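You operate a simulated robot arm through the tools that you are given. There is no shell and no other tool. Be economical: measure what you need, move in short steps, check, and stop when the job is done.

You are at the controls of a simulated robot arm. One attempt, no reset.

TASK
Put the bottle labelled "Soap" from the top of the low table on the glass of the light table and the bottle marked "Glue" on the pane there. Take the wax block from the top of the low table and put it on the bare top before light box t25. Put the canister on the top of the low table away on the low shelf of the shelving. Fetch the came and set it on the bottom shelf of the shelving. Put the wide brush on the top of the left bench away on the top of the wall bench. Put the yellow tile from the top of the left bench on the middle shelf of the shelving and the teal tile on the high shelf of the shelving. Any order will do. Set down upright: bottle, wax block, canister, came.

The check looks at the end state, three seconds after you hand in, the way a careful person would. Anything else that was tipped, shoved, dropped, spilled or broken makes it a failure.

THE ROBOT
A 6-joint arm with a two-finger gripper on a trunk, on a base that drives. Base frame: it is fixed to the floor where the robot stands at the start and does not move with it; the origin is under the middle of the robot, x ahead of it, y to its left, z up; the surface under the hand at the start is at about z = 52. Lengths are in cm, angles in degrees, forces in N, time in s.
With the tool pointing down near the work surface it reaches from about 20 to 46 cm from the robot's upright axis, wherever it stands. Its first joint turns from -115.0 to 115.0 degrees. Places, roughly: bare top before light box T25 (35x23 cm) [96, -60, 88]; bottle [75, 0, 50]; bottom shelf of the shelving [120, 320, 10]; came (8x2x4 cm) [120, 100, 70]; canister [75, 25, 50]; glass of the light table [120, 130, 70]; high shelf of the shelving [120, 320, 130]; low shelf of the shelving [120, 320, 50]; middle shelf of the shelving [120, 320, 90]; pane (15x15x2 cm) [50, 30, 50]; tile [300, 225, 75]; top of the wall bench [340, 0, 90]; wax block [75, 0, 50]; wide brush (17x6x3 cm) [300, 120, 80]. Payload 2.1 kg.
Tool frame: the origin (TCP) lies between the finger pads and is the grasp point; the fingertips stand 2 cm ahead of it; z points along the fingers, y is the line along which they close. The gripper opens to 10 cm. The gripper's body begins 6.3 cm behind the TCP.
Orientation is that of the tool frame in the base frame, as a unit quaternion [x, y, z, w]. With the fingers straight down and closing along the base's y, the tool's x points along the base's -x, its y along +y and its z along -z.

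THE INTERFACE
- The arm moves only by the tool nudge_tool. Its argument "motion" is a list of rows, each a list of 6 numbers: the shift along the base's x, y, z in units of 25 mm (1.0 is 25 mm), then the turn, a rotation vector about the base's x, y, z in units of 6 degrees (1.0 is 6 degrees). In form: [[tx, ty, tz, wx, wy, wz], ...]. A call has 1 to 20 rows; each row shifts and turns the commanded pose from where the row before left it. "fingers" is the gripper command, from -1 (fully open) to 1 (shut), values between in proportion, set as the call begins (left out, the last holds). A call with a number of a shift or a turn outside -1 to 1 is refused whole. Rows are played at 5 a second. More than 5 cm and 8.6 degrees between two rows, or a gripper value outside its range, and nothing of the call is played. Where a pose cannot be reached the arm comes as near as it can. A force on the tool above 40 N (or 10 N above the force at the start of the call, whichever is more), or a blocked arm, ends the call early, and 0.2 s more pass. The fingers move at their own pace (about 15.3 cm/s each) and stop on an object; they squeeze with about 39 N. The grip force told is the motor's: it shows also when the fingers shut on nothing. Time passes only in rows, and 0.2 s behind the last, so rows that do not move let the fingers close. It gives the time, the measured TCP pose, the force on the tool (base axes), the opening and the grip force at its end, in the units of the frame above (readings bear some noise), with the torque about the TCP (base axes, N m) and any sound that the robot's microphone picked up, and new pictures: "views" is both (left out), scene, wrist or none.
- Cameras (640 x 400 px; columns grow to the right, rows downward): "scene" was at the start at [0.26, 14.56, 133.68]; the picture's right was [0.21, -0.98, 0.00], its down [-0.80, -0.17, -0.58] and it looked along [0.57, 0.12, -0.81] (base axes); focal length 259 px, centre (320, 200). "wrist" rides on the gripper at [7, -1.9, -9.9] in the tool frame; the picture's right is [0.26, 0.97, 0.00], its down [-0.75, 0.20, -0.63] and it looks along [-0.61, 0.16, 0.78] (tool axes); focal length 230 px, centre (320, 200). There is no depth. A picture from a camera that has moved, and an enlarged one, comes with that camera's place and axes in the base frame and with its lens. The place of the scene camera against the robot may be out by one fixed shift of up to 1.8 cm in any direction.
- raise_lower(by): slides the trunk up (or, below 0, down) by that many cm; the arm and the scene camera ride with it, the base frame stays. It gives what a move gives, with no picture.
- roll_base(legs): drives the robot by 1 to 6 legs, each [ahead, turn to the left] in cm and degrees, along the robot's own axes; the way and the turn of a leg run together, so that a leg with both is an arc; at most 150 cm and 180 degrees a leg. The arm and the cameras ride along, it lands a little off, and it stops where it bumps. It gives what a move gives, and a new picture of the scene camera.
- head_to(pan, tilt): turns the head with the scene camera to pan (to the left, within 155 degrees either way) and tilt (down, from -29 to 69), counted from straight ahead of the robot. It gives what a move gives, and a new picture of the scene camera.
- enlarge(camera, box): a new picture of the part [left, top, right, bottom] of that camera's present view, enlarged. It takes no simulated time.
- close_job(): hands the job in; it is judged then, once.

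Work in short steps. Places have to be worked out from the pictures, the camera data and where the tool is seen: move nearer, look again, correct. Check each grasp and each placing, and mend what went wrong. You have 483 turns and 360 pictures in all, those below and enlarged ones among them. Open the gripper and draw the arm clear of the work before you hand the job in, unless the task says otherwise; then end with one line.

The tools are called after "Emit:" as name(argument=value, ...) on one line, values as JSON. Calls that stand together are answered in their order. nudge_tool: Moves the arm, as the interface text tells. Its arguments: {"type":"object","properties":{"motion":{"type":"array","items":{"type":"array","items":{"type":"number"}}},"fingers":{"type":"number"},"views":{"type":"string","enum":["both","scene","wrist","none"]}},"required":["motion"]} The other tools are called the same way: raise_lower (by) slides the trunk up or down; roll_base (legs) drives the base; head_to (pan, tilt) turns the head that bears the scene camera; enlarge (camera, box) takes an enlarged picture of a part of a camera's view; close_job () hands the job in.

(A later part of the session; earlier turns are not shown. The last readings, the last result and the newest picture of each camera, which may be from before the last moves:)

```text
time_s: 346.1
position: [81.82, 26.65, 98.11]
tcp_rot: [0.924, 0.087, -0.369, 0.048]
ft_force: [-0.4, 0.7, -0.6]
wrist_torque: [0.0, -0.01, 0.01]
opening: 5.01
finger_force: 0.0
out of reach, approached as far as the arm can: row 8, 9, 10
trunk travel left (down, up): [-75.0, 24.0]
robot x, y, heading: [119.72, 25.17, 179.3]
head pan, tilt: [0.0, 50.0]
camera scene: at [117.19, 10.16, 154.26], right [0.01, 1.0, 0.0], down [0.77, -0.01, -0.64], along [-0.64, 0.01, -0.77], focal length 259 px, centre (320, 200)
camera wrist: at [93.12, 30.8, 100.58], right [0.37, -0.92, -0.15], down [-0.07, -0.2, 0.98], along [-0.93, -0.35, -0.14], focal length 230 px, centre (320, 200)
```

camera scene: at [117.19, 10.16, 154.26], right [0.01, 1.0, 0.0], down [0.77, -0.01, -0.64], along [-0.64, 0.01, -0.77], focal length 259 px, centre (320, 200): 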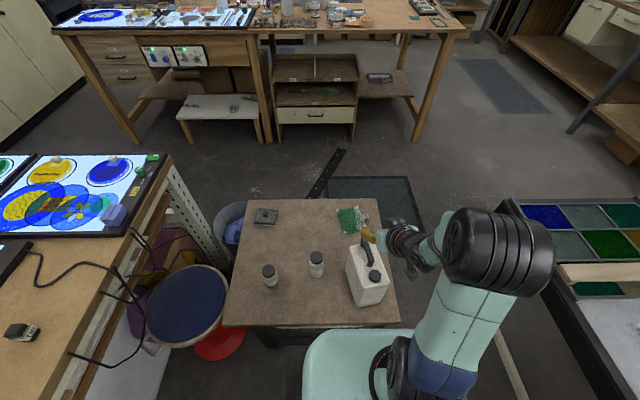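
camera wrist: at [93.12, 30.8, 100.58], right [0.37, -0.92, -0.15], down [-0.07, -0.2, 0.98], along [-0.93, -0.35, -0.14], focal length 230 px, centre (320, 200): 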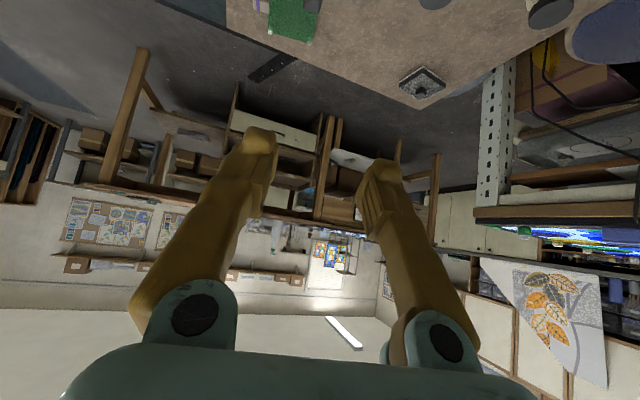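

Tilt stopped at ~44° because the wrist is too near the shoulder. I back the base 10 cm and extend, then finish the tilt.

Emit:
roll_base(legs=[[-10, 0]])

Emit:
nudge_tool(motion=[[-1, 0, 0, 0, 0, 0], [-1, 0, 0, 0, 0, 0], [-1, 0.1, 0, 0, 0, 0], [-1, 0.1, 0, -0.17, 0.98, 0], [-1, 0.1, -0.5, 0, 0, 0], [-0.8, 0.1, -0.5, 0, 0, 0]], views="both")

```text
time_s: 347.3
position: [91.94, 26.4, 98.14]
tcp_rot: [0.924, 0.087, -0.368, 0.048]
ft_force: [1.1, 0.7, 1.0]
wrist_torque: [0.02, 0.0, -0.01]
opening: 4.98
finger_force: 0.0
trunk travel left (down, up): [-75.0, 24.0]
robot x, y, heading: [129.7, 24.63, 179.4]
head pan, tilt: [0.0, 50.0]
camera scene: at [127.23, 10.06, 154.26], right [0.01, 1.0, 0.0], down [0.77, -0.01, -0.64], along [-0.64, 0.0, -0.77], focal length 259 px, centre (320, 200)
```

scene: 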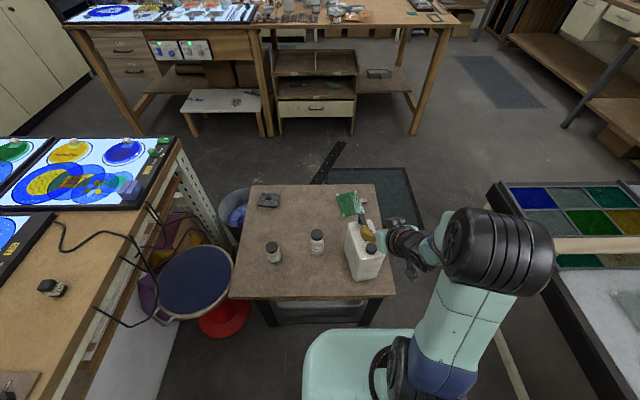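

```text
time_s: 348.7
position: [77.26, 27.22, 95.62]
tcp_rot: [0.904, 0.087, -0.415, 0.051]
ft_force: [0.0, -0.6, -0.4]
wrist_torque: [0.01, 0.03, 0.02]
opening: 4.99
finger_force: 0.0
trunk travel left (down, up): [-75.0, 24.0]
robot x, y, heading: [130.11, 25.54, 179.4]
head pan, tilt: [0.0, 50.0]
camera scene: at [127.23, 10.05, 154.26], right [0.01, 1.0, 0.0], down [0.77, -0.01, -0.64], along [-0.64, 0.0, -0.77], focal length 259 px, centre (320, 200)
camera wrist: at [88.74, 31.54, 96.8], right [0.36, -0.92, -0.18], down [0.03, -0.18, 0.98], along [-0.93, -0.36, -0.04], focal length 230 px, centre (320, 200)
```

scene: 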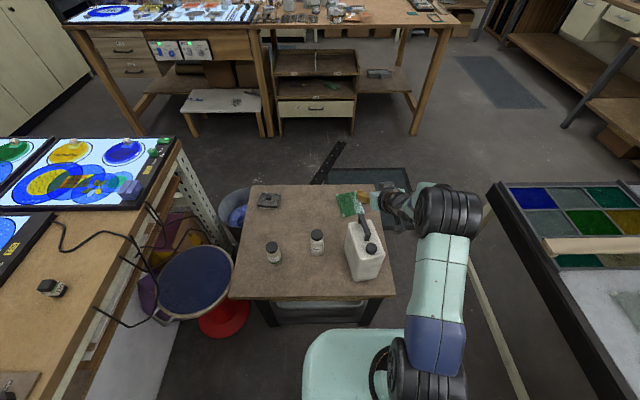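
wrist: 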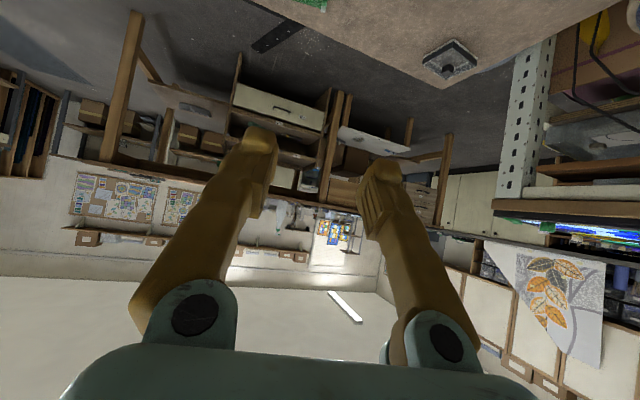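

Emit:
enlarge(camera="scene", box=[320, 180, 440, 290])

```text
3.64 times, centred on (380, 235) of scene
camera zoom: at [127.23, 10.05, 154.26], right [0.01, 1.0, 0.0], down [0.77, -0.01, -0.64], along [-0.64, 0.0, -0.77], focal length 943 px, centre (102, 73)
```

zoom: 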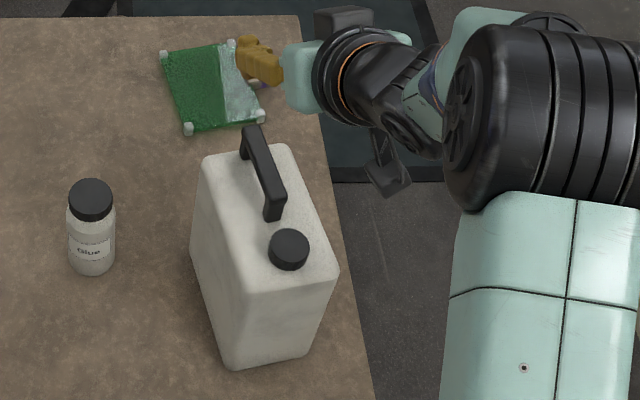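

Handle estimated from (79.5,28.6) to (71,27.3). I lower to z≈83 and look along it.

Emit:
nudge_tool(motion=[[0, 0.35, -1, 0, 0, 0], [0, 0, -1, 0, 0, 0], [0, 0, -1, 0, 0, 0], [0, 0, -1, 0, 0, 0], [0, 0, -1, 0, 0, 0], [0, 0, 0, 0, 0, 0]], views="both")

Emit:
enlarge(camera="scene", box=[320, 180, 440, 290])

```text
time_s: 350.1
position: [77.48, 28.19, 83.12]
tcp_rot: [0.903, 0.087, -0.417, 0.052]
ft_force: [0.3, 0.0, -0.4]
wrist_torque: [-0.02, -0.01, 0.01]
opening: 5.0
finger_force: 0.1
trunk travel left (down, up): [-75.0, 24.0]
robot x, y, heading: [129.83, 24.97, 179.4]
head pan, tilt: [0.0, 50.0]
camera scene: at [127.36, 10.04, 154.26], right [0.01, 1.0, 0.0], down [0.77, -0.01, -0.64], along [-0.64, 0.0, -0.77], focal length 259 px, centre (320, 200)
camera wrist: at [88.8, 32.4, 84.26], right [0.36, -0.92, -0.18], down [0.03, -0.18, 0.98], along [-0.93, -0.35, -0.04], focal length 230 px, centre (320, 200)
```

scene: 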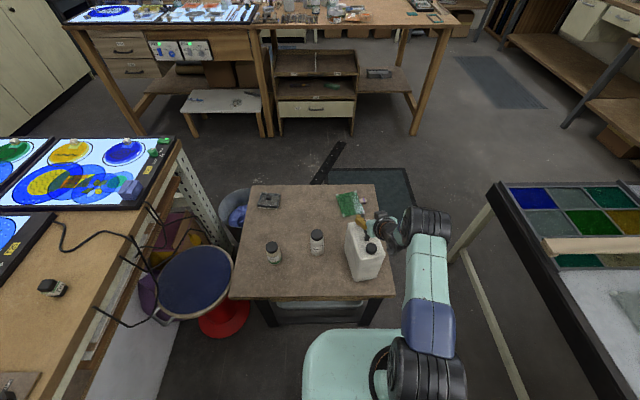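
wrist: 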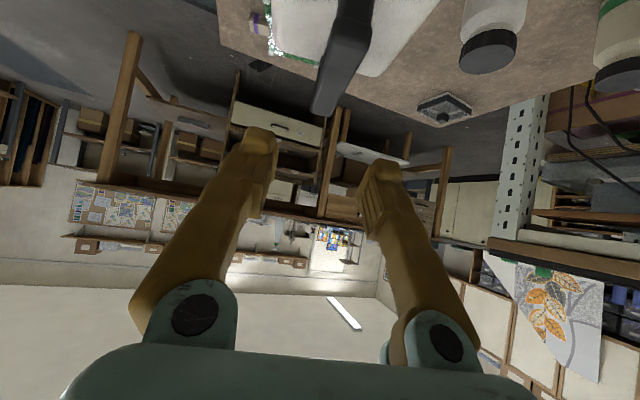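

```text
3.64 times, centred on (380, 235) of scene
camera zoom: at [127.36, 10.04, 154.26], right [0.01, 1.0, 0.0], down [0.77, -0.01, -0.64], along [-0.64, 0.0, -0.77], focal length 943 px, centre (102, 73)
```

zoom: 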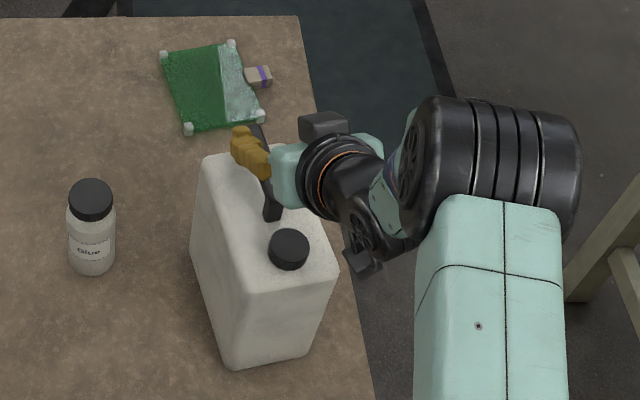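

Bar passes under the tool axis at (76.5, 28.15). I descend in two steps around it.

Emit:
nudge_tool(motion=[[-0.35, 0, -1, 0, 0, 0], [0, 0, -1, 0, 0, 0], [0, 0, -0.4, 0, 0, 0], [0, 0, 0, 0, 0, 0]], views="wrist")

Emit:
enlarge(camera="scene", box=[320, 180, 440, 290])

```text
time_s: 351.1
position: [76.73, 28.2, 77.21]
tcp_rot: [0.904, 0.085, -0.416, 0.05]
ft_force: [0.7, 0.2, 0.5]
wrist_torque: [0.0, 0.0, 0.05]
opening: 4.99
finger_force: 0.1
trunk travel left (down, up): [-75.0, 24.0]
robot x, y, heading: [129.98, 25.02, 179.4]
head pan, tilt: [0.0, 50.0]
camera wrist: at [87.97, 32.48, 78.36], right [0.36, -0.92, -0.18], down [0.03, -0.18, 0.98], along [-0.93, -0.35, -0.04], focal length 230 px, centre (320, 200)
```

wrist: 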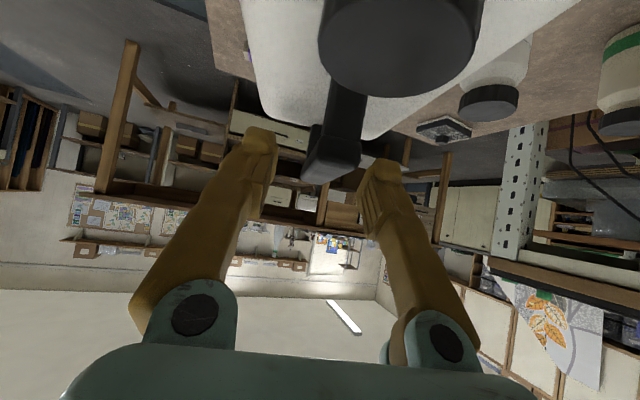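

```text
3.64 times, centred on (380, 235) of scene
camera zoom: at [127.33, 10.04, 154.26], right [0.01, 1.0, 0.0], down [0.77, -0.01, -0.64], along [-0.64, 0.0, -0.77], focal length 943 px, centre (102, 73)
```

zoom: 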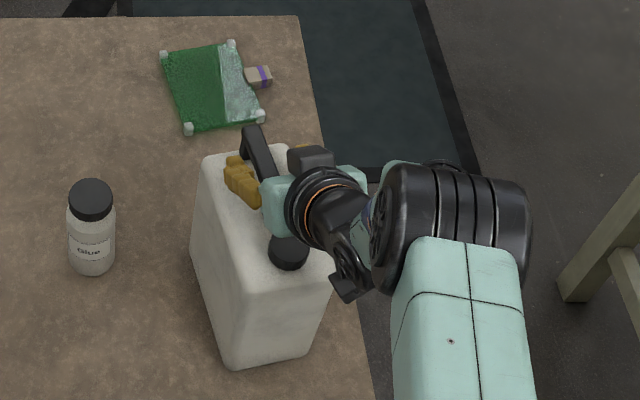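

The bar is between the fingers, slightly to the right. I shift 0.6 cm and lower 1 cm, then close.

Emit:
nudge_tool(motion=[[0.08, -0.25, 0, 0, 0, 0], [0, 0, -0.4, 0, 0, 0], [0, 0, 0, 0, 0, 0]], views="wrist")

```text
time_s: 351.9
position: [76.8, 27.76, 76.01]
tcp_rot: [0.904, 0.086, -0.416, 0.05]
ft_force: [0.0, -0.2, -0.2]
wrist_torque: [-0.03, -0.02, 0.01]
opening: 4.98
finger_force: 0.0
trunk travel left (down, up): [-75.0, 24.0]
robot x, y, heading: [129.97, 25.31, 179.7]
head pan, tilt: [0.0, 50.0]
camera wrist: at [88.16, 31.91, 77.3], right [0.36, -0.92, -0.18], down [0.03, -0.18, 0.98], along [-0.93, -0.35, -0.04], focal length 230 px, centre (320, 200)
```

wrist: 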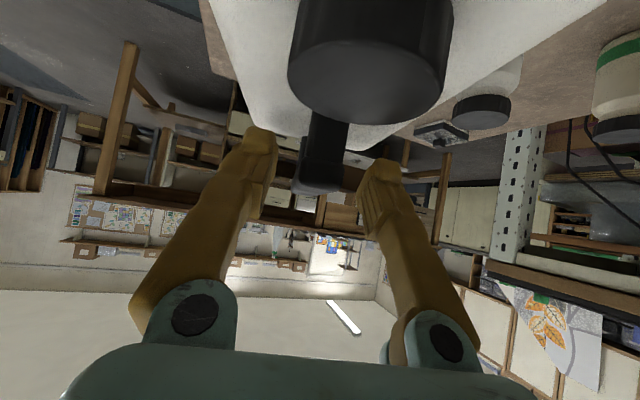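

Emit:
nudge_tool(motion=[[0, 0, -0.25, 0, 0, 0], [0, 0, 0, 0, 0, 0]], views="none")

Emit:
nudge_tool(motion=[[0, 0, 0, 0, 0, 0], [0, 0, 0, 0, 0, 0], [0, 0, 0, 0, 0, 0]], fingers=1, views="wrist")

```text
time_s: 352.5
position: [76.91, 27.77, 75.53]
tcp_rot: [0.904, 0.086, -0.416, 0.051]
ft_force: [-1.6, -0.3, 0.2]
wrist_torque: [0.02, 0.01, -0.01]
opening: 4.99
finger_force: 0.1
trunk travel left (down, up): [-75.0, 24.0]
robot x, y, heading: [130.24, 24.93, 179.8]
head pan, tilt: [0.0, 50.0]
```

```text
time_s: 353.3
position: [76.89, 27.61, 75.55]
tcp_rot: [0.904, 0.085, -0.417, 0.051]
ft_force: [-2.5, 1.5, -0.2]
wrist_torque: [0.08, 0.04, -0.02]
opening: 1.93
finger_force: 39.0
trunk travel left (down, up): [-75.0, 24.0]
robot x, y, heading: [130.01, 24.95, 179.5]
head pan, tilt: [0.0, 50.0]
camera wrist: at [88.16, 32.0, 76.72], right [0.35, -0.92, -0.18], down [0.03, -0.18, 0.98], along [-0.93, -0.35, -0.04], focal length 230 px, centre (320, 200)
```

wrist: 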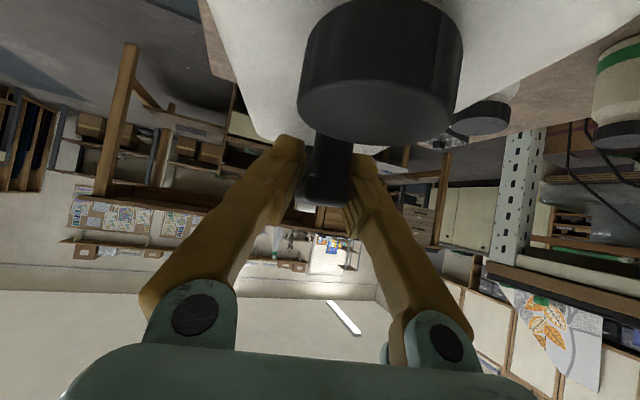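

Bar gripped (1.9 cm). I lift gently and check weight and level.

Emit:
nudge_tool(motion=[[0, 0, 0.3, 0, 0, 0], [0, 0, 0.5, 0, 0, 0], [0, 0, 0.7, 0, 0, 0], [0, 0, 0.7, 0, 0, 0], [0, 0, 0, 0, 0, 0]], views="both")

Emit:
enlarge(camera="scene", box=[320, 180, 440, 290])

```text
time_s: 354.5
position: [76.77, 27.63, 81.0]
tcp_rot: [0.904, 0.085, -0.415, 0.051]
ft_force: [-0.1, -0.1, -11.4]
wrist_torque: [-0.04, 0.12, 0.0]
opening: 1.94
finger_force: 38.6
trunk travel left (down, up): [-75.0, 24.0]
robot x, y, heading: [130.11, 25.07, 179.8]
head pan, tilt: [0.0, 50.0]
camera scene: at [127.0, 10.06, 154.25], right [0.01, 1.0, 0.0], down [0.77, -0.01, -0.64], along [-0.64, 0.0, -0.77], focal length 259 px, centre (320, 200)
camera wrist: at [88.16, 31.94, 82.24], right [0.36, -0.92, -0.18], down [0.03, -0.18, 0.98], along [-0.93, -0.35, -0.04], focal length 230 px, centre (320, 200)
```

scene: 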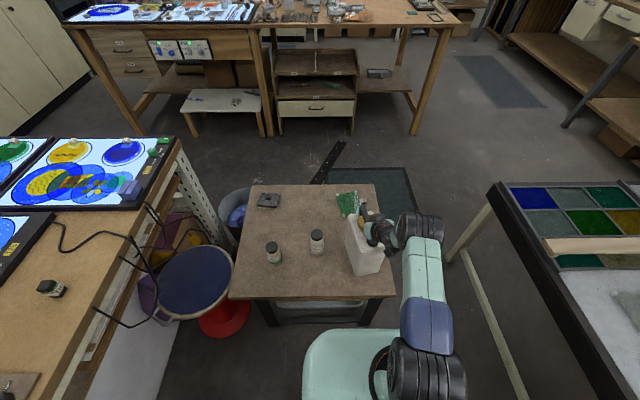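
wrist: 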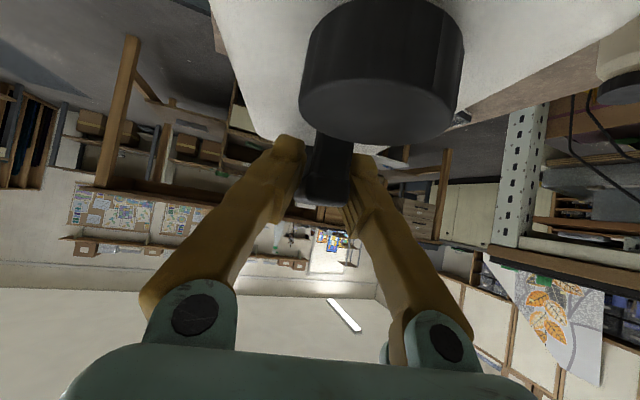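

```text
3.64 times, centred on (380, 235) of scene
camera zoom: at [127.0, 10.06, 154.25], right [0.01, 1.0, 0.0], down [0.77, -0.01, -0.64], along [-0.64, 0.0, -0.77], focal length 943 px, centre (102, 73)
```

zoom: 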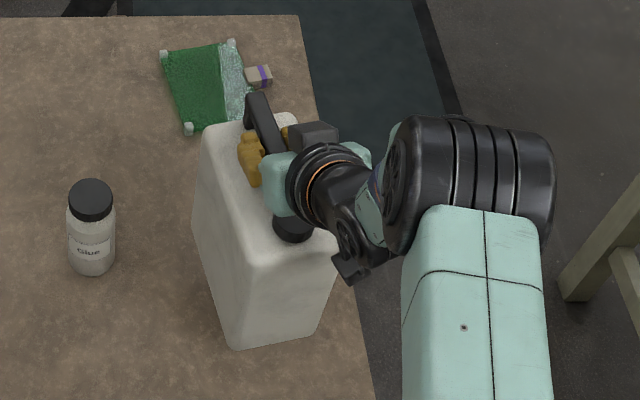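

Canister lifted level (~1.15 kg). I raise to z≈86, draw it in a bit, and drive backward and round to the shelving.

Emit:
nudge_tool(motion=[[0.5, 0, 1, 0, 0, 0], [1, 0, 1, 0, 0, 0], [1, 0, 0, 0, 0, 0], [1, 0, 0, 0, 0, 0], [0, 0, 0, 0, 0, 0]], views="none")

Emit:
roll_base(legs=[[-88, 0]])

```text
time_s: 355.7
position: [83.4, 28.8, 87.0]
tcp_rot: [0.905, 0.085, -0.413, 0.055]
ft_force: [0.0, -0.2, -11.5]
wrist_torque: [-0.05, 0.1, 0.0]
opening: 1.89
finger_force: 39.3
out of reach, approached as far as the arm can: row 3, 4
trunk travel left (down, up): [-75.0, 24.0]
robot x, y, heading: [129.9, 25.01, 179.6]
head pan, tilt: [0.0, 50.0]
```

```text
time_s: 360.4
position: [171.84, 28.13, 86.99]
tcp_rot: [0.905, 0.084, -0.413, 0.055]
ft_force: [0.1, 0.1, -12.2]
wrist_torque: [0.0, 0.15, 0.02]
opening: 1.89
finger_force: 38.9
trunk travel left (down, up): [-75.0, 24.0]
robot x, y, heading: [218.7, 24.03, 179.3]
head pan, tilt: [0.0, 50.0]
camera scene: at [215.49, 9.27, 154.25], right [0.01, 1.0, 0.0], down [0.77, -0.01, -0.64], along [-0.64, 0.01, -0.77], focal length 259 px, centre (320, 200)
```

scene: 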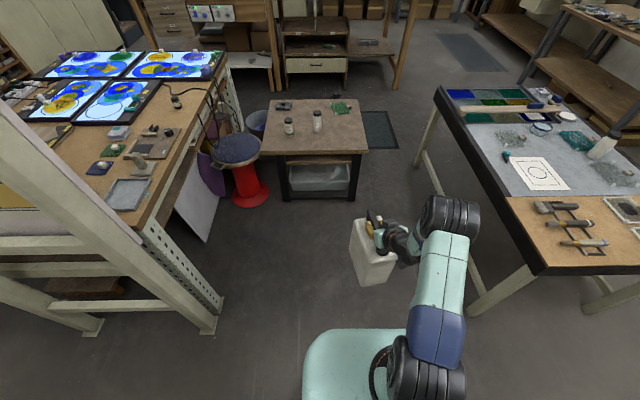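

Clear space. I turn to face +y and drive alongside the light table's end, then turn toward the shelving.

Emit:
roll_base(legs=[[0, -89.5], [120, 0], [68, 0], [0, 90]])

Emit:
roll_base(legs=[[110, 0], [0, -90]])

Emit:
head_to(pan=0, tilt=40)

```text
time_s: 377.4
position: [173.89, 216.94, 87.18]
tcp_rot: [0.906, 0.081, -0.413, 0.054]
ft_force: [-0.8, 0.3, -12.4]
wrist_torque: [0.0, 0.09, 0.02]
opening: 1.89
finger_force: 38.9
trunk travel left (down, up): [-75.0, 24.0]
robot x, y, heading: [220.16, 212.57, 178.9]
head pan, tilt: [0.0, 50.0]
camera scene: at [217.31, 197.78, 154.26], right [0.02, 1.0, 0.0], down [0.77, -0.01, -0.64], along [-0.64, 0.01, -0.77], focal length 259 px, centre (320, 200)
```

scene: 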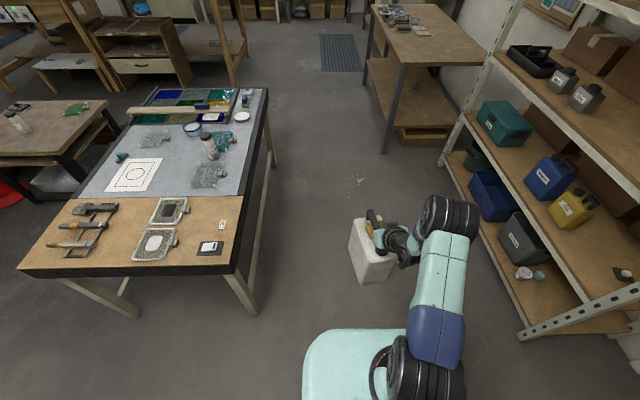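

```text
time_s: 386.9
position: [114.38, 261.11, 86.95]
tcp_rot: [0.702, -0.578, -0.332, -0.251]
ft_force: [1.0, -0.1, -12.0]
wrist_torque: [0.08, -0.01, 0.01]
opening: 1.89
finger_force: 38.7
trunk travel left (down, up): [-75.0, 24.0]
robot x, y, heading: [110.36, 214.68, 89.7]
head pan, tilt: [0.0, 50.0]
camera scene: at [95.9, 215.6, 154.26], right [1.0, 0.0, 0.0], down [0.0, -0.77, -0.64], along [0.0, 0.64, -0.77], focal length 259 px, centre (320, 200)
```

scene: 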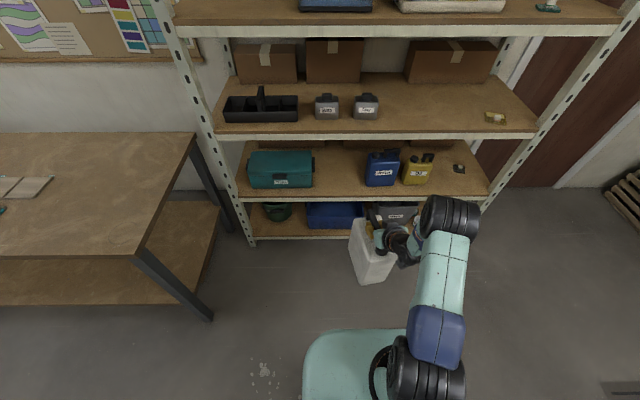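

```text
time_s: 387.6
position: [114.28, 261.14, 87.06]
tcp_rot: [0.702, -0.578, -0.331, -0.251]
ft_force: [-1.3, 0.1, -12.7]
wrist_torque: [0.06, 0.01, -0.03]
opening: 1.9
finger_force: 38.9
trunk travel left (down, up): [-75.0, 24.0]
robot x, y, heading: [110.92, 215.04, 90.1]
head pan, tilt: [0.0, 40.0]
camera scene: at [95.91, 216.41, 155.67], right [1.0, 0.0, 0.0], down [0.0, -0.64, -0.76], along [0.0, 0.76, -0.64], focal length 259 px, centre (320, 200)
```

scene: 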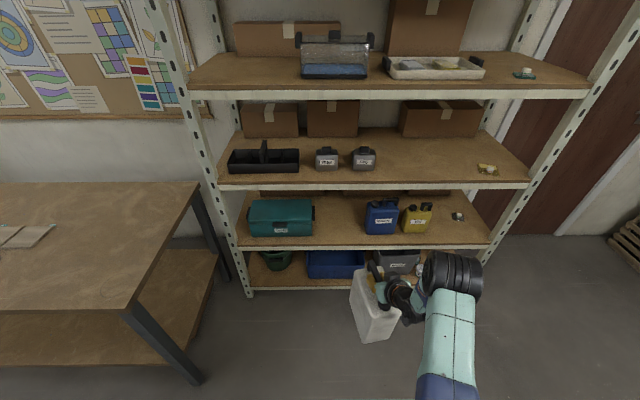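

The gap between "Tools" and "Water" on the low shelf (x≈94–120) suits. I lower the trunk so the canister's bottom is ~2 cm above the shelf, square its yaw, shift left, and roll nearer.

Emit:
raise_lower(by=-8.5)

Emit:
roll_base(legs=[[30, 0]])

Emit:
nudge_tool(motion=[[-0.7, 0.4, 0, 0, 0, -0.7], [-0.7, 0.4, 0, 0, 0, -0.7], [-0.7, 0.4, 0, 0, 0, -0.7], [-0.5, 0.4, 0, 0, 0, 0], [0, 0, 0, 0, 0, 0]], views="both")

```text
time_s: 388.8
position: [114.31, 261.01, 78.45]
tcp_rot: [0.702, -0.579, -0.331, -0.251]
ft_force: [-0.7, 0.1, -11.5]
wrist_torque: [0.08, -0.03, 0.05]
opening: 1.9
finger_force: 39.2
trunk travel left (down, up): [-66.5, 32.5]
robot x, y, heading: [110.91, 214.86, 89.9]
head pan, tilt: [0.0, 40.0]
```

```text
time_s: 390.8
position: [114.6, 291.17, 78.48]
tcp_rot: [0.701, -0.58, -0.331, -0.252]
ft_force: [0.9, 0.3, -12.1]
wrist_torque: [0.07, 0.0, -0.02]
opening: 1.92
finger_force: 39.3
trunk travel left (down, up): [-66.5, 32.5]
robot x, y, heading: [110.88, 244.47, 89.3]
head pan, tilt: [0.0, 40.0]
camera scene: at [96.05, 246.52, 147.17], right [1.0, -0.01, 0.0], down [0.0, -0.64, -0.76], along [0.0, 0.76, -0.64], focal length 259 px, centre (320, 200)
```

scene: 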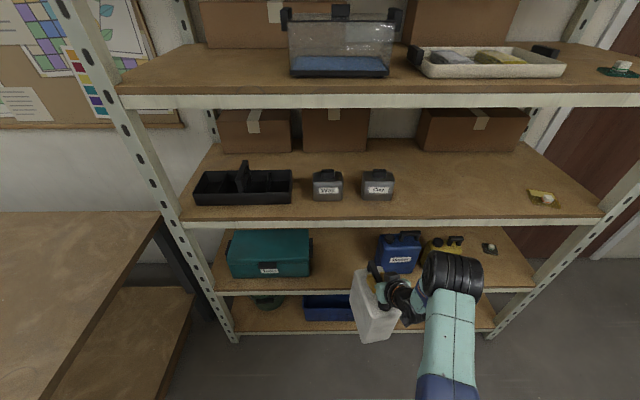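

```text
time_s: 392.0
position: [116.09, 294.7, 79.01]
tcp_rot: [-0.635, 0.651, 0.302, 0.285]
ft_force: [0.3, 0.0, -11.6]
wrist_torque: [0.08, -0.05, -0.01]
opening: 1.9
finger_force: 38.9
out of reach, approached as far as the arm can: row 1, 2, 3, 4
trunk travel left (down, up): [-66.5, 32.5]
robot x, y, heading: [111.17, 244.7, 89.3]
head pan, tilt: [0.0, 40.0]
camera scene: at [96.09, 246.5, 147.18], right [1.0, -0.01, 0.0], down [0.0, -0.64, -0.76], along [0.0, 0.76, -0.64], focal length 259 px, centre (320, 200)
camera wrist: at [117.77, 282.71, 80.2], right [-0.97, -0.16, -0.16], down [-0.17, 0.02, 0.99], along [-0.15, 0.99, -0.04], focal length 230 px, centre (320, 200)
```

scene: 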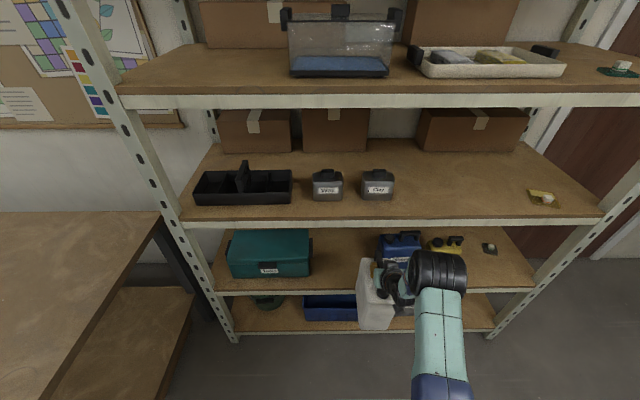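
wrist: 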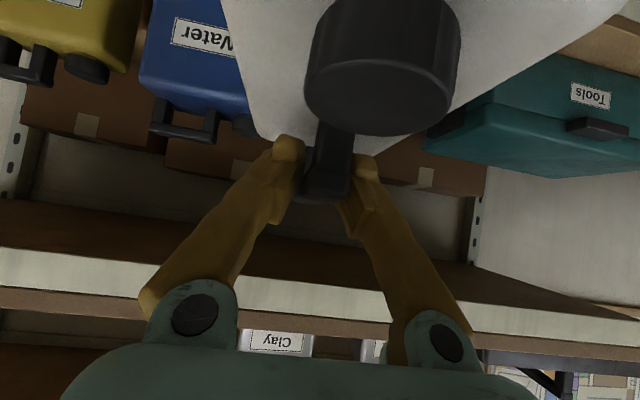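

The arm won't shift left in this pose, so I reposition the base 9 cm to the left by backing and angling.

Emit:
roll_base(legs=[[-35, 0], [0, 15.5], [35, 0], [0, -15]])

Emit:
nudge_tool(motion=[[0, 0, 0, 0, 0, 0]], views="wrist")

```text
time_s: 398.0
position: [106.72, 293.03, 78.98]
tcp_rot: [-0.636, 0.65, 0.304, 0.285]
ft_force: [0.8, -1.0, -13.0]
wrist_torque: [0.05, -0.08, 0.05]
opening: 1.9
finger_force: 39.2
trunk travel left (down, up): [-66.5, 32.5]
robot x, y, heading: [101.67, 242.87, 89.9]
head pan, tilt: [0.0, 40.0]
camera scene: at [86.87, 244.75, 147.17], right [1.0, 0.0, 0.0], down [0.0, -0.64, -0.76], along [0.0, 0.76, -0.64], focal length 259 px, centre (320, 200)
```

scene: 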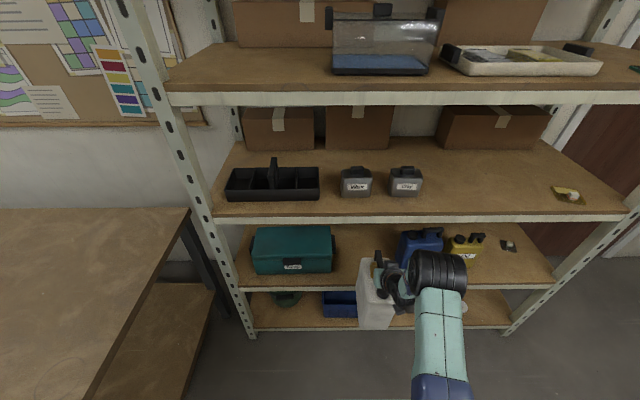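

```text
time_s: 398.4
position: [106.81, 292.91, 78.86]
tcp_rot: [-0.636, 0.651, 0.302, 0.285]
ft_force: [0.2, -0.2, -11.3]
wrist_torque: [0.05, -0.01, -0.02]
opening: 1.94
finger_force: 39.3
trunk travel left (down, up): [-66.5, 32.5]
robot x, y, heading: [102.06, 242.68, 89.6]
head pan, tilt: [0.0, 40.0]
camera wrist: at [108.48, 280.93, 80.17], right [-0.97, -0.16, -0.16], down [-0.17, 0.02, 0.99], along [-0.16, 0.99, -0.05], focal length 230 px, centre (320, 200)
```

wrist: 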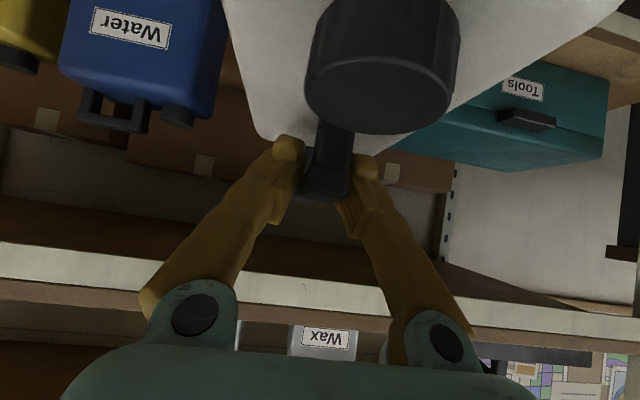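

Canister is nicely between "Water" and "Tools". To keep the wrist clear of the shelf above, I first set it with the front slightly overhanging (TCP y≈309). Lower 2.2 cm, then roll in.

Emit:
nudge_tool(motion=[[0, 0, -0.5, 0, 0, 0], [0, 0, -0.4, 0, 0, 0], [0, 0, 0, 0, 0, 0]], views="none")

Emit:
roll_base(legs=[[12, 0]])

Emit:
enlarge(camera="scene", box=[300, 180, 500, 340])

Emit:
nudge_tool(motion=[[0, 0, 0, 0, 0, 0]], views="wrist")

```text
time_s: 399.2
position: [106.86, 293.13, 76.79]
tcp_rot: [-0.635, 0.653, 0.303, 0.281]
ft_force: [-0.4, 0.0, -12.4]
wrist_torque: [0.03, -0.06, -0.02]
opening: 1.92
finger_force: 39.0
trunk travel left (down, up): [-66.5, 32.5]
robot x, y, heading: [101.69, 242.76, 89.8]
head pan, tilt: [0.0, 40.0]
```

```text
time_s: 400.4
position: [106.87, 305.02, 76.84]
tcp_rot: [-0.634, 0.652, 0.306, 0.282]
ft_force: [-0.2, 0.4, -11.5]
wrist_torque: [0.04, -0.01, 0.04]
opening: 1.9
finger_force: 39.3
trunk travel left (down, up): [-66.5, 32.5]
robot x, y, heading: [101.96, 254.73, 89.7]
head pan, tilt: [0.0, 40.0]
camera scene: at [86.92, 256.52, 147.19], right [1.0, 0.0, 0.0], down [0.0, -0.64, -0.77], along [0.0, 0.77, -0.64], focal length 259 px, centre (320, 200)
```

scene: 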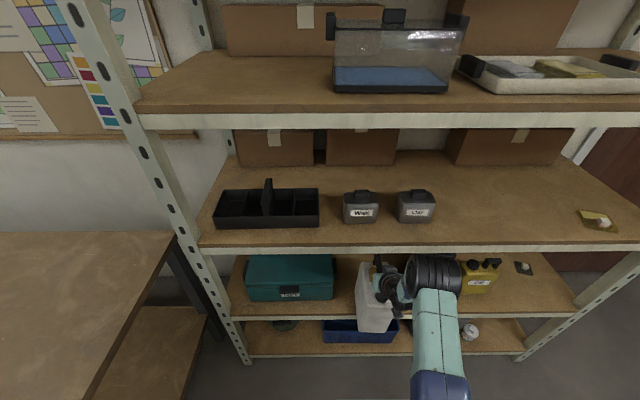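

```text
2.50 times, centred on (400, 260) of scene
camera zoom: at [86.92, 256.52, 147.19], right [1.0, 0.0, 0.0], down [0.0, -0.64, -0.77], along [0.0, 0.77, -0.64], focal length 649 px, centre (120, 50)
```

zoom: 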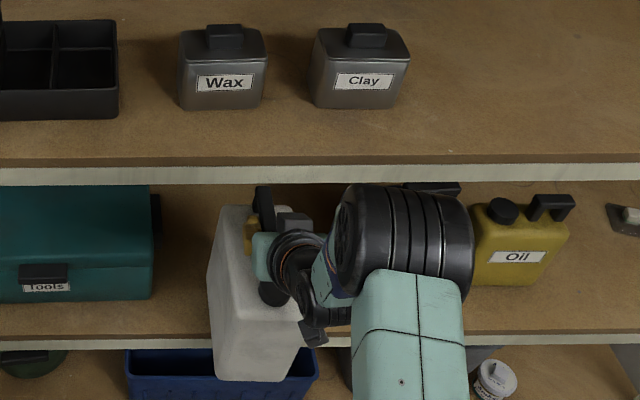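

```text
time_s: 400.8
position: [106.96, 305.18, 76.69]
tcp_rot: [-0.635, 0.653, 0.304, 0.28]
ft_force: [0.5, -0.3, -11.1]
wrist_torque: [0.01, -0.01, 0.0]
opening: 1.92
finger_force: 38.9
trunk travel left (down, up): [-66.5, 32.5]
robot x, y, heading: [101.73, 254.86, 89.6]
head pan, tilt: [0.0, 40.0]
camera wrist: at [108.57, 293.08, 78.01], right [-0.97, -0.16, -0.16], down [-0.16, 0.02, 0.99], along [-0.15, 0.99, -0.05], focal length 230 px, centre (320, 200)
```

wrist: 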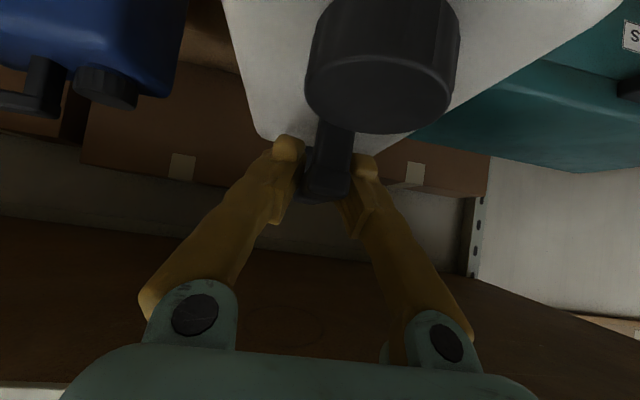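

Still clear. I roll 4 cm further, then lower to contact.

Emit:
roll_base(legs=[[4, 0]])

Emit:
nudge_tool(motion=[[0, 0, -0.3, 0, 0, 0], [0, 0, 0, 0, 0, 0]], views="wrist")

```text
time_s: 401.7
position: [107.0, 308.47, 77.29]
tcp_rot: [-0.633, 0.651, 0.307, 0.284]
ft_force: [0.2, 0.0, -9.9]
wrist_torque: [-0.03, -0.02, -0.01]
opening: 1.89
finger_force: 39.1
trunk travel left (down, up): [-66.5, 32.5]
robot x, y, heading: [101.72, 258.98, 90.0]
head pan, tilt: [0.0, 40.0]
camera scene: at [86.93, 259.84, 147.2], right [1.0, 0.0, 0.0], down [0.0, -0.64, -0.77], along [0.0, 0.77, -0.64], focal length 259 px, centre (320, 200)
```

scene: 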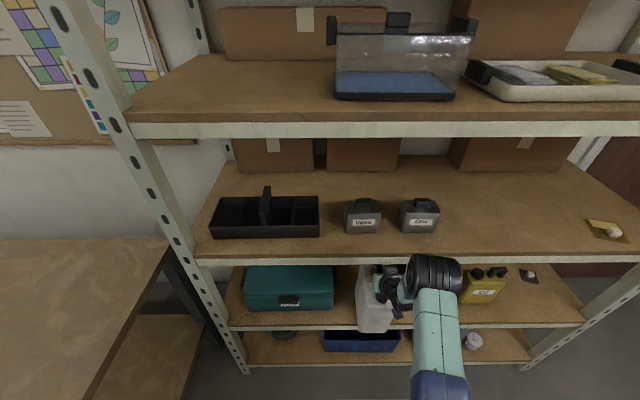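

```text
time_s: 402.3
position: [106.78, 308.99, 75.92]
tcp_rot: [-0.635, 0.654, 0.304, 0.279]
ft_force: [0.1, 0.9, -10.9]
wrist_torque: [-0.02, -0.18, -0.05]
opening: 1.88
finger_force: 39.3
trunk travel left (down, up): [-66.5, 32.5]
robot x, y, heading: [101.61, 258.54, 89.7]
head pan, tilt: [0.0, 40.0]
camera wrist: at [108.55, 296.98, 77.35], right [-0.98, -0.16, -0.15], down [-0.16, 0.02, 0.99], along [-0.15, 0.99, -0.05], focal length 230 px, centre (320, 200)
```

wrist: 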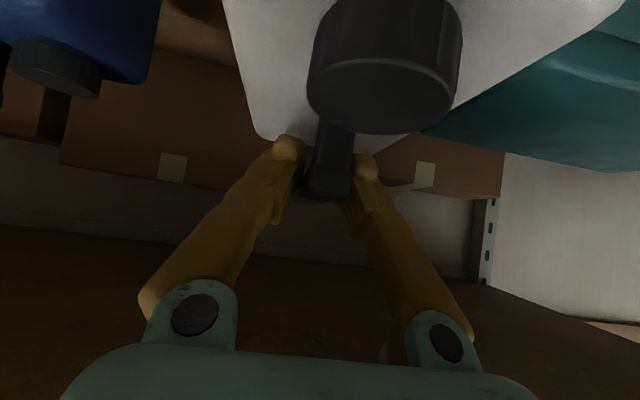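

Emit:
nudge_tool(motion=[[0, 0, -0.2, 0, 0, 0], [0, 0, 0, 0, 0, 0]], views="none")

Emit:
nudge_tool(motion=[[0, 0, -0.2, 0, 0, 0], [0, 0, 0, 0, 0, 0]], views="none")

```text
time_s: 402.9
position: [106.79, 308.99, 75.97]
tcp_rot: [-0.633, 0.651, 0.309, 0.283]
ft_force: [-5.2, 3.2, 12.6]
wrist_torque: [-0.37, -0.02, -0.03]
opening: 1.92
finger_force: 39.4
trunk travel left (down, up): [-66.5, 32.5]
robot x, y, heading: [101.73, 259.05, 89.6]
head pan, tilt: [0.0, 40.0]
```

```text
time_s: 403.5
position: [106.62, 309.44, 75.83]
tcp_rot: [-0.632, 0.648, 0.314, 0.286]
ft_force: [-5.3, 2.1, 16.1]
wrist_torque: [-0.89, 0.18, -0.09]
opening: 1.93
finger_force: 38.4
trunk travel left (down, up): [-66.5, 32.5]
robot x, y, heading: [101.78, 258.85, 89.9]
head pan, tilt: [0.0, 40.0]
stopped in row 2: the force on the tool passed its limit at 41 N (the readings are from after the stop); the commanded pose is now the measured one
```

Contact: the shelf is at z≈52.3. I ease off, open, and withdraw backward along the tool axis.

Emit:
nudge_tool(motion=[[0, 0, 0.12, 0, 0, 0], [0, 0, 0, 0, 0, 0]], views="none")

Emit:
nudge_tool(motion=[[0, 0, 0, 0, 0, 0], [0, 0, 0, 0, 0, 0], [0, 0, 0, 0, 0, 0]], fingers=0.2, views="none")

Emit:
nudge_tool(motion=[[0, -0.5, 0.42, 0, 0, 0], [0, -0.5, 0.42, 0, 0, 0], [0, -1, 0.7, 0, 0, 0], [0, -1, 0.7, 0, 0, 0]], views="both")

Emit:
enlarge(camera="scene", box=[300, 220, 500, 360])

```text
time_s: 404.1
position: [106.71, 309.28, 75.7]
tcp_rot: [-0.632, 0.651, 0.31, 0.283]
ft_force: [-0.9, 0.9, -6.2]
wrist_torque: [0.09, -0.04, -0.06]
opening: 1.92
finger_force: 38.6
trunk travel left (down, up): [-66.5, 32.5]
robot x, y, heading: [101.87, 258.87, 90.0]
head pan, tilt: [0.0, 40.0]
```

```text
time_s: 404.9
position: [106.78, 309.26, 76.02]
tcp_rot: [-0.632, 0.651, 0.31, 0.285]
ft_force: [-0.4, 0.5, -0.8]
wrist_torque: [-0.01, -0.01, 0.0]
opening: 3.99
finger_force: 0.1
trunk travel left (down, up): [-66.5, 32.5]
robot x, y, heading: [101.9, 259.08, 89.9]
head pan, tilt: [0.0, 40.0]
```

```text
time_s: 405.9
position: [105.71, 304.49, 83.02]
tcp_rot: [-0.631, 0.653, 0.313, 0.279]
ft_force: [0.4, -0.3, 0.4]
wrist_torque: [0.0, -0.04, 0.04]
opening: 4.01
finger_force: 0.2
out of reach, approached as far as the arm can: row 2, 3, 4
trunk travel left (down, up): [-66.5, 32.5]
robot x, y, heading: [101.9, 258.97, 89.9]
head pan, tilt: [0.0, 40.0]
camera scene: at [86.87, 260.4, 147.17], right [1.0, 0.0, 0.0], down [0.0, -0.64, -0.77], along [0.0, 0.77, -0.64], focal length 259 px, centre (320, 200)
camera wrist: at [107.42, 292.47, 84.14], right [-0.98, -0.16, -0.14], down [-0.14, 0.01, 0.99], along [-0.16, 0.99, -0.03], focal length 230 px, centre (320, 200)
```

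scene: 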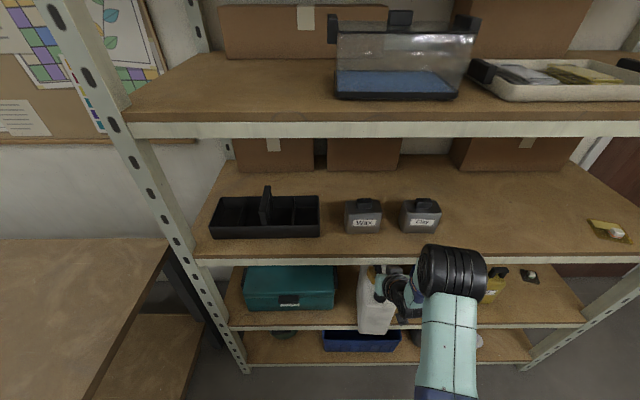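
wrist: 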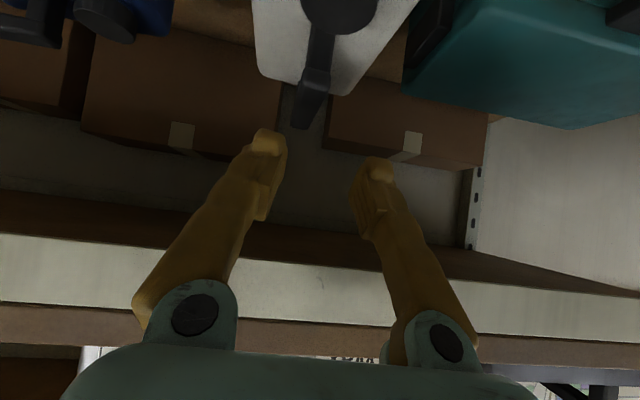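

```text
2.86 times, centred on (400, 290) of scene
camera zoom: at [86.87, 260.4, 147.17], right [1.0, 0.0, 0.0], down [0.0, -0.64, -0.77], along [0.0, 0.77, -0.64], focal length 741 px, centre (91, -57)
```

zoom: 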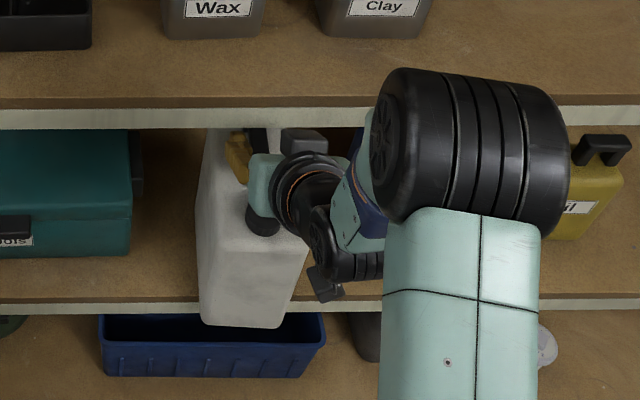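

The canister stands stable with a few cm overhang. I back off, close the fingers, lower, and will push it gently in at low height.

Emit:
roll_base(legs=[[-12, 0]])

Emit:
nudge_tool(motion=[[0.3, 0, 0, 0, 0, 0], [0.3, 0, 0, 0, 0, 0], [0, 0, 0, 0, 0, 0]], fingers=1, views="none")

Emit:
raise_lower(by=-24)

Emit:
nudge_tool(motion=[[0, 0, 0, 0, 0, 0]], views="both")

```text
time_s: 407.1
position: [105.79, 292.62, 82.96]
tcp_rot: [-0.63, 0.654, 0.312, 0.279]
ft_force: [0.1, 0.1, -0.3]
wrist_torque: [-0.02, 0.0, -0.03]
opening: 4.01
finger_force: 0.1
trunk travel left (down, up): [-66.5, 32.5]
robot x, y, heading: [101.88, 247.07, 89.9]
head pan, tilt: [0.0, 40.0]
camera scene: at [86.87, 248.53, 147.18], right [1.0, 0.0, 0.0], down [0.0, -0.64, -0.77], along [0.0, 0.77, -0.64], focal length 259 px, centre (320, 200)
```

scene: 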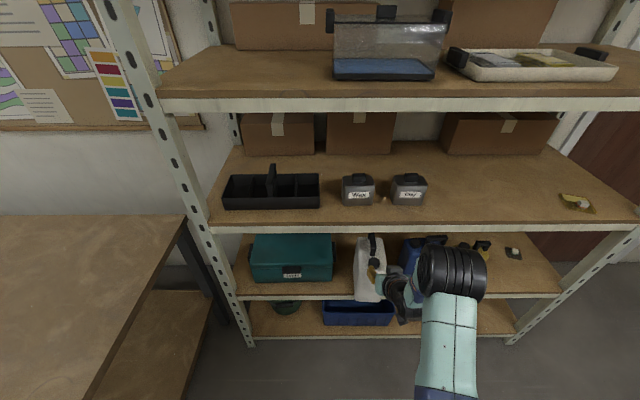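

```text
time_s: 407.9
position: [107.24, 292.63, 82.91]
tcp_rot: [-0.631, 0.653, 0.313, 0.278]
ft_force: [-0.9, 0.2, -0.3]
wrist_torque: [0.01, -0.04, 0.01]
opening: 0.04
finger_force: 29.2
trunk travel left (down, up): [-66.5, 32.5]
robot x, y, heading: [101.56, 246.81, 90.2]
head pan, tilt: [0.0, 40.0]
```

```text
time_s: 410.4
position: [107.26, 292.5, 58.98]
tcp_rot: [-0.631, 0.653, 0.313, 0.279]
ft_force: [-0.7, -0.1, -0.4]
wrist_torque: [0.05, -0.01, 0.02]
opening: 0.0
finger_force: 29.8
trunk travel left (down, up): [-42.5, 56.5]
robot x, y, heading: [101.85, 246.46, 89.9]
head pan, tilt: [0.0, 40.0]
```

```text
time_s: 410.8
position: [107.35, 292.56, 59.09]
tcp_rot: [-0.631, 0.653, 0.313, 0.279]
ft_force: [0.8, -0.6, 0.0]
wrist_torque: [0.02, 0.0, 0.01]
opening: 0.01
finger_force: 29.5
trunk travel left (down, up): [-42.5, 56.5]
robot x, y, heading: [101.77, 246.82, 89.8]
head pan, tilt: [0.0, 40.0]
camera scene: at [86.88, 248.53, 123.18], right [1.0, 0.0, 0.0], down [0.0, -0.64, -0.77], along [0.0, 0.77, -0.64], focal length 259 px, centre (320, 200)
camera wrist: at [109.0, 280.53, 60.13], right [-0.98, -0.16, -0.14], down [-0.14, 0.01, 0.99], along [-0.16, 0.99, -0.03], focal length 230 px, centre (320, 200)
```

scene: 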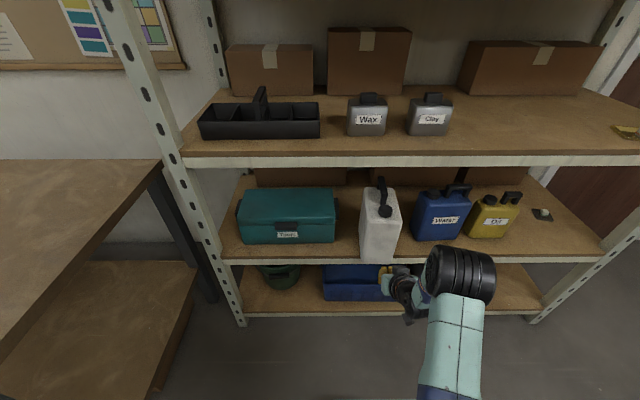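
wrist: 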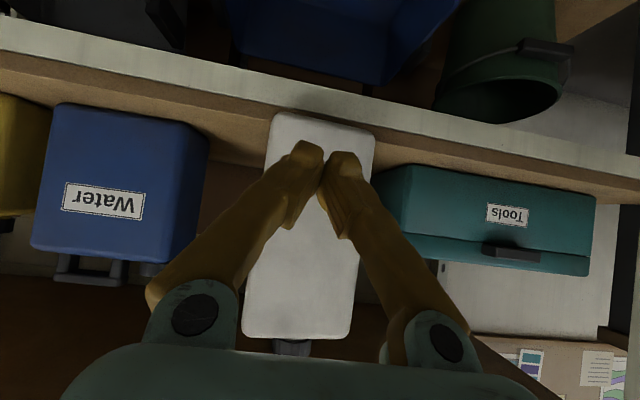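

Fingers are centred on the canister's lower front. I roll 6 cm, then push by small arm moves.

Emit:
roll_base(legs=[[6, 0]])

Emit:
nudge_tool(motion=[[0, 0.3, 0, 0, 0, 0], [0, 0.3, 0, 0, 0, 0], [0, 0, 0, 0, 0, 0]], views="wrist")

```text
time_s: 411.8
position: [107.38, 298.5, 58.97]
tcp_rot: [-0.63, 0.653, 0.313, 0.279]
ft_force: [0.7, -0.1, -0.4]
wrist_torque: [0.01, -0.01, -0.02]
opening: 0.01
finger_force: 29.4
trunk travel left (down, up): [-42.5, 56.5]
robot x, y, heading: [101.42, 252.71, 89.6]
head pan, tilt: [0.0, 40.0]
camera scene: at [86.9, 254.55, 123.17], right [1.0, 0.0, 0.0], down [0.0, -0.64, -0.77], along [0.0, 0.77, -0.64], focal length 259 px, centre (320, 200)
```

scene: 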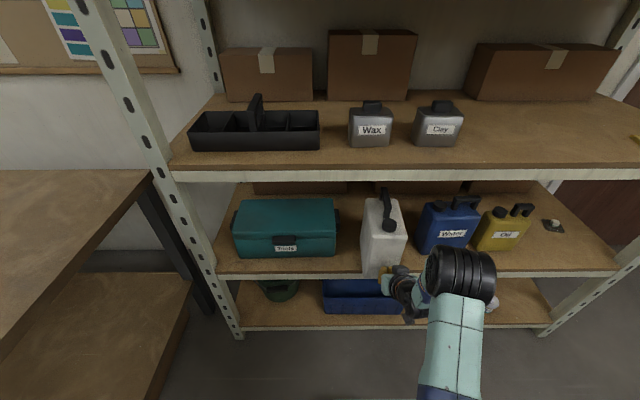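

```text
time_s: 412.6
position: [107.29, 299.99, 59.01]
tcp_rot: [-0.63, 0.653, 0.313, 0.279]
ft_force: [0.3, -2.4, -0.7]
wrist_torque: [-0.03, 0.02, -0.06]
opening: 0.0
finger_force: 29.2
trunk travel left (down, up): [-42.5, 56.5]
robot x, y, heading: [101.35, 252.65, 90.0]
head pan, tilt: [0.0, 40.0]
camera wrist: at [109.08, 287.98, 60.18], right [-0.98, -0.16, -0.14], down [-0.14, 0.01, 0.99], along [-0.16, 0.99, -0.03], focal length 230 px, centre (320, 200)
```

wrist: 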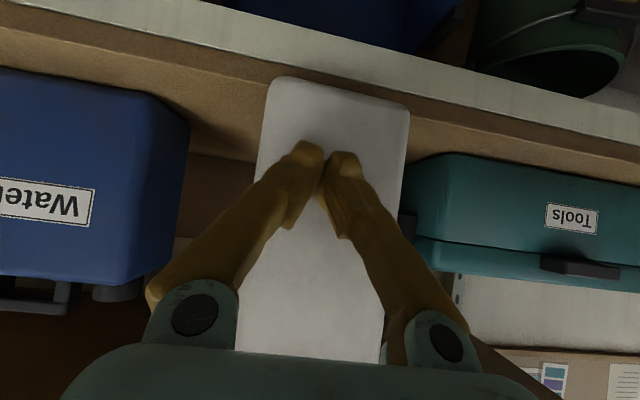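

Contact made (2.4 N). I push gently ~4 cm.

Emit:
nudge_tool(motion=[[0, 0.3, 0, 0, 0, 0], [0, 0.3, 0, 0, 0, 0], [0, 0.3, 0, 0, 0, 0], [0, 0.3, 0, 0, 0, 0], [0, 0.3, 0, 0, 0, 0], [0, 0, 0, 0, 0, 0]], views="both")

```text
time_s: 414.0
position: [107.33, 303.76, 58.94]
tcp_rot: [-0.631, 0.652, 0.315, 0.28]
ft_force: [0.1, -0.8, 0.3]
wrist_torque: [-0.02, -0.04, 0.02]
opening: 0.59
finger_force: 28.9
trunk travel left (down, up): [-42.5, 56.5]
robot x, y, heading: [101.61, 252.86, 90.0]
head pan, tilt: [0.0, 40.0]
camera scene: at [86.9, 254.45, 123.18], right [1.0, 0.0, 0.0], down [0.0, -0.64, -0.77], along [0.0, 0.77, -0.64], focal length 259 px, centre (320, 200)
camera wrist: at [109.03, 291.74, 60.17], right [-0.98, -0.16, -0.14], down [-0.14, 0.01, 0.99], along [-0.16, 0.99, -0.03], focal length 230 px, centre (320, 200)
```

scene: 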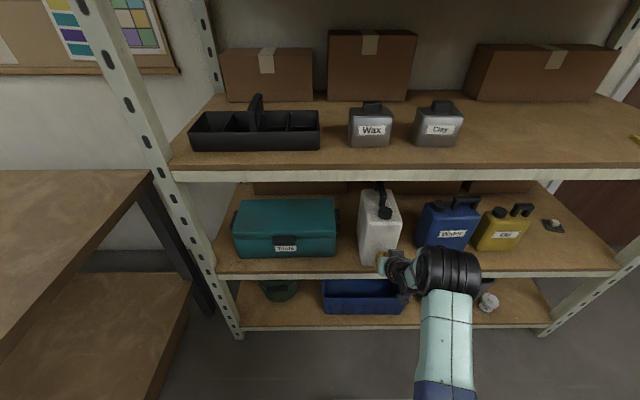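
wrist: 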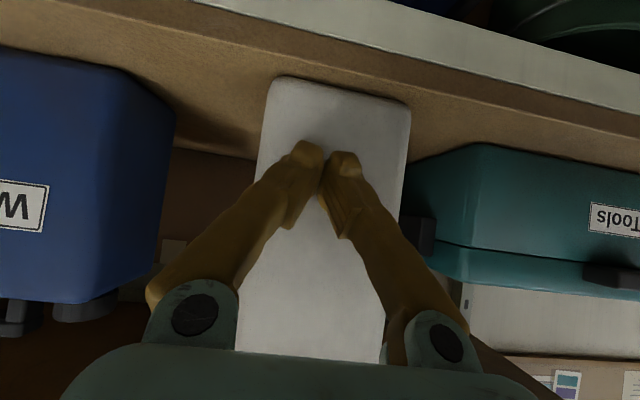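

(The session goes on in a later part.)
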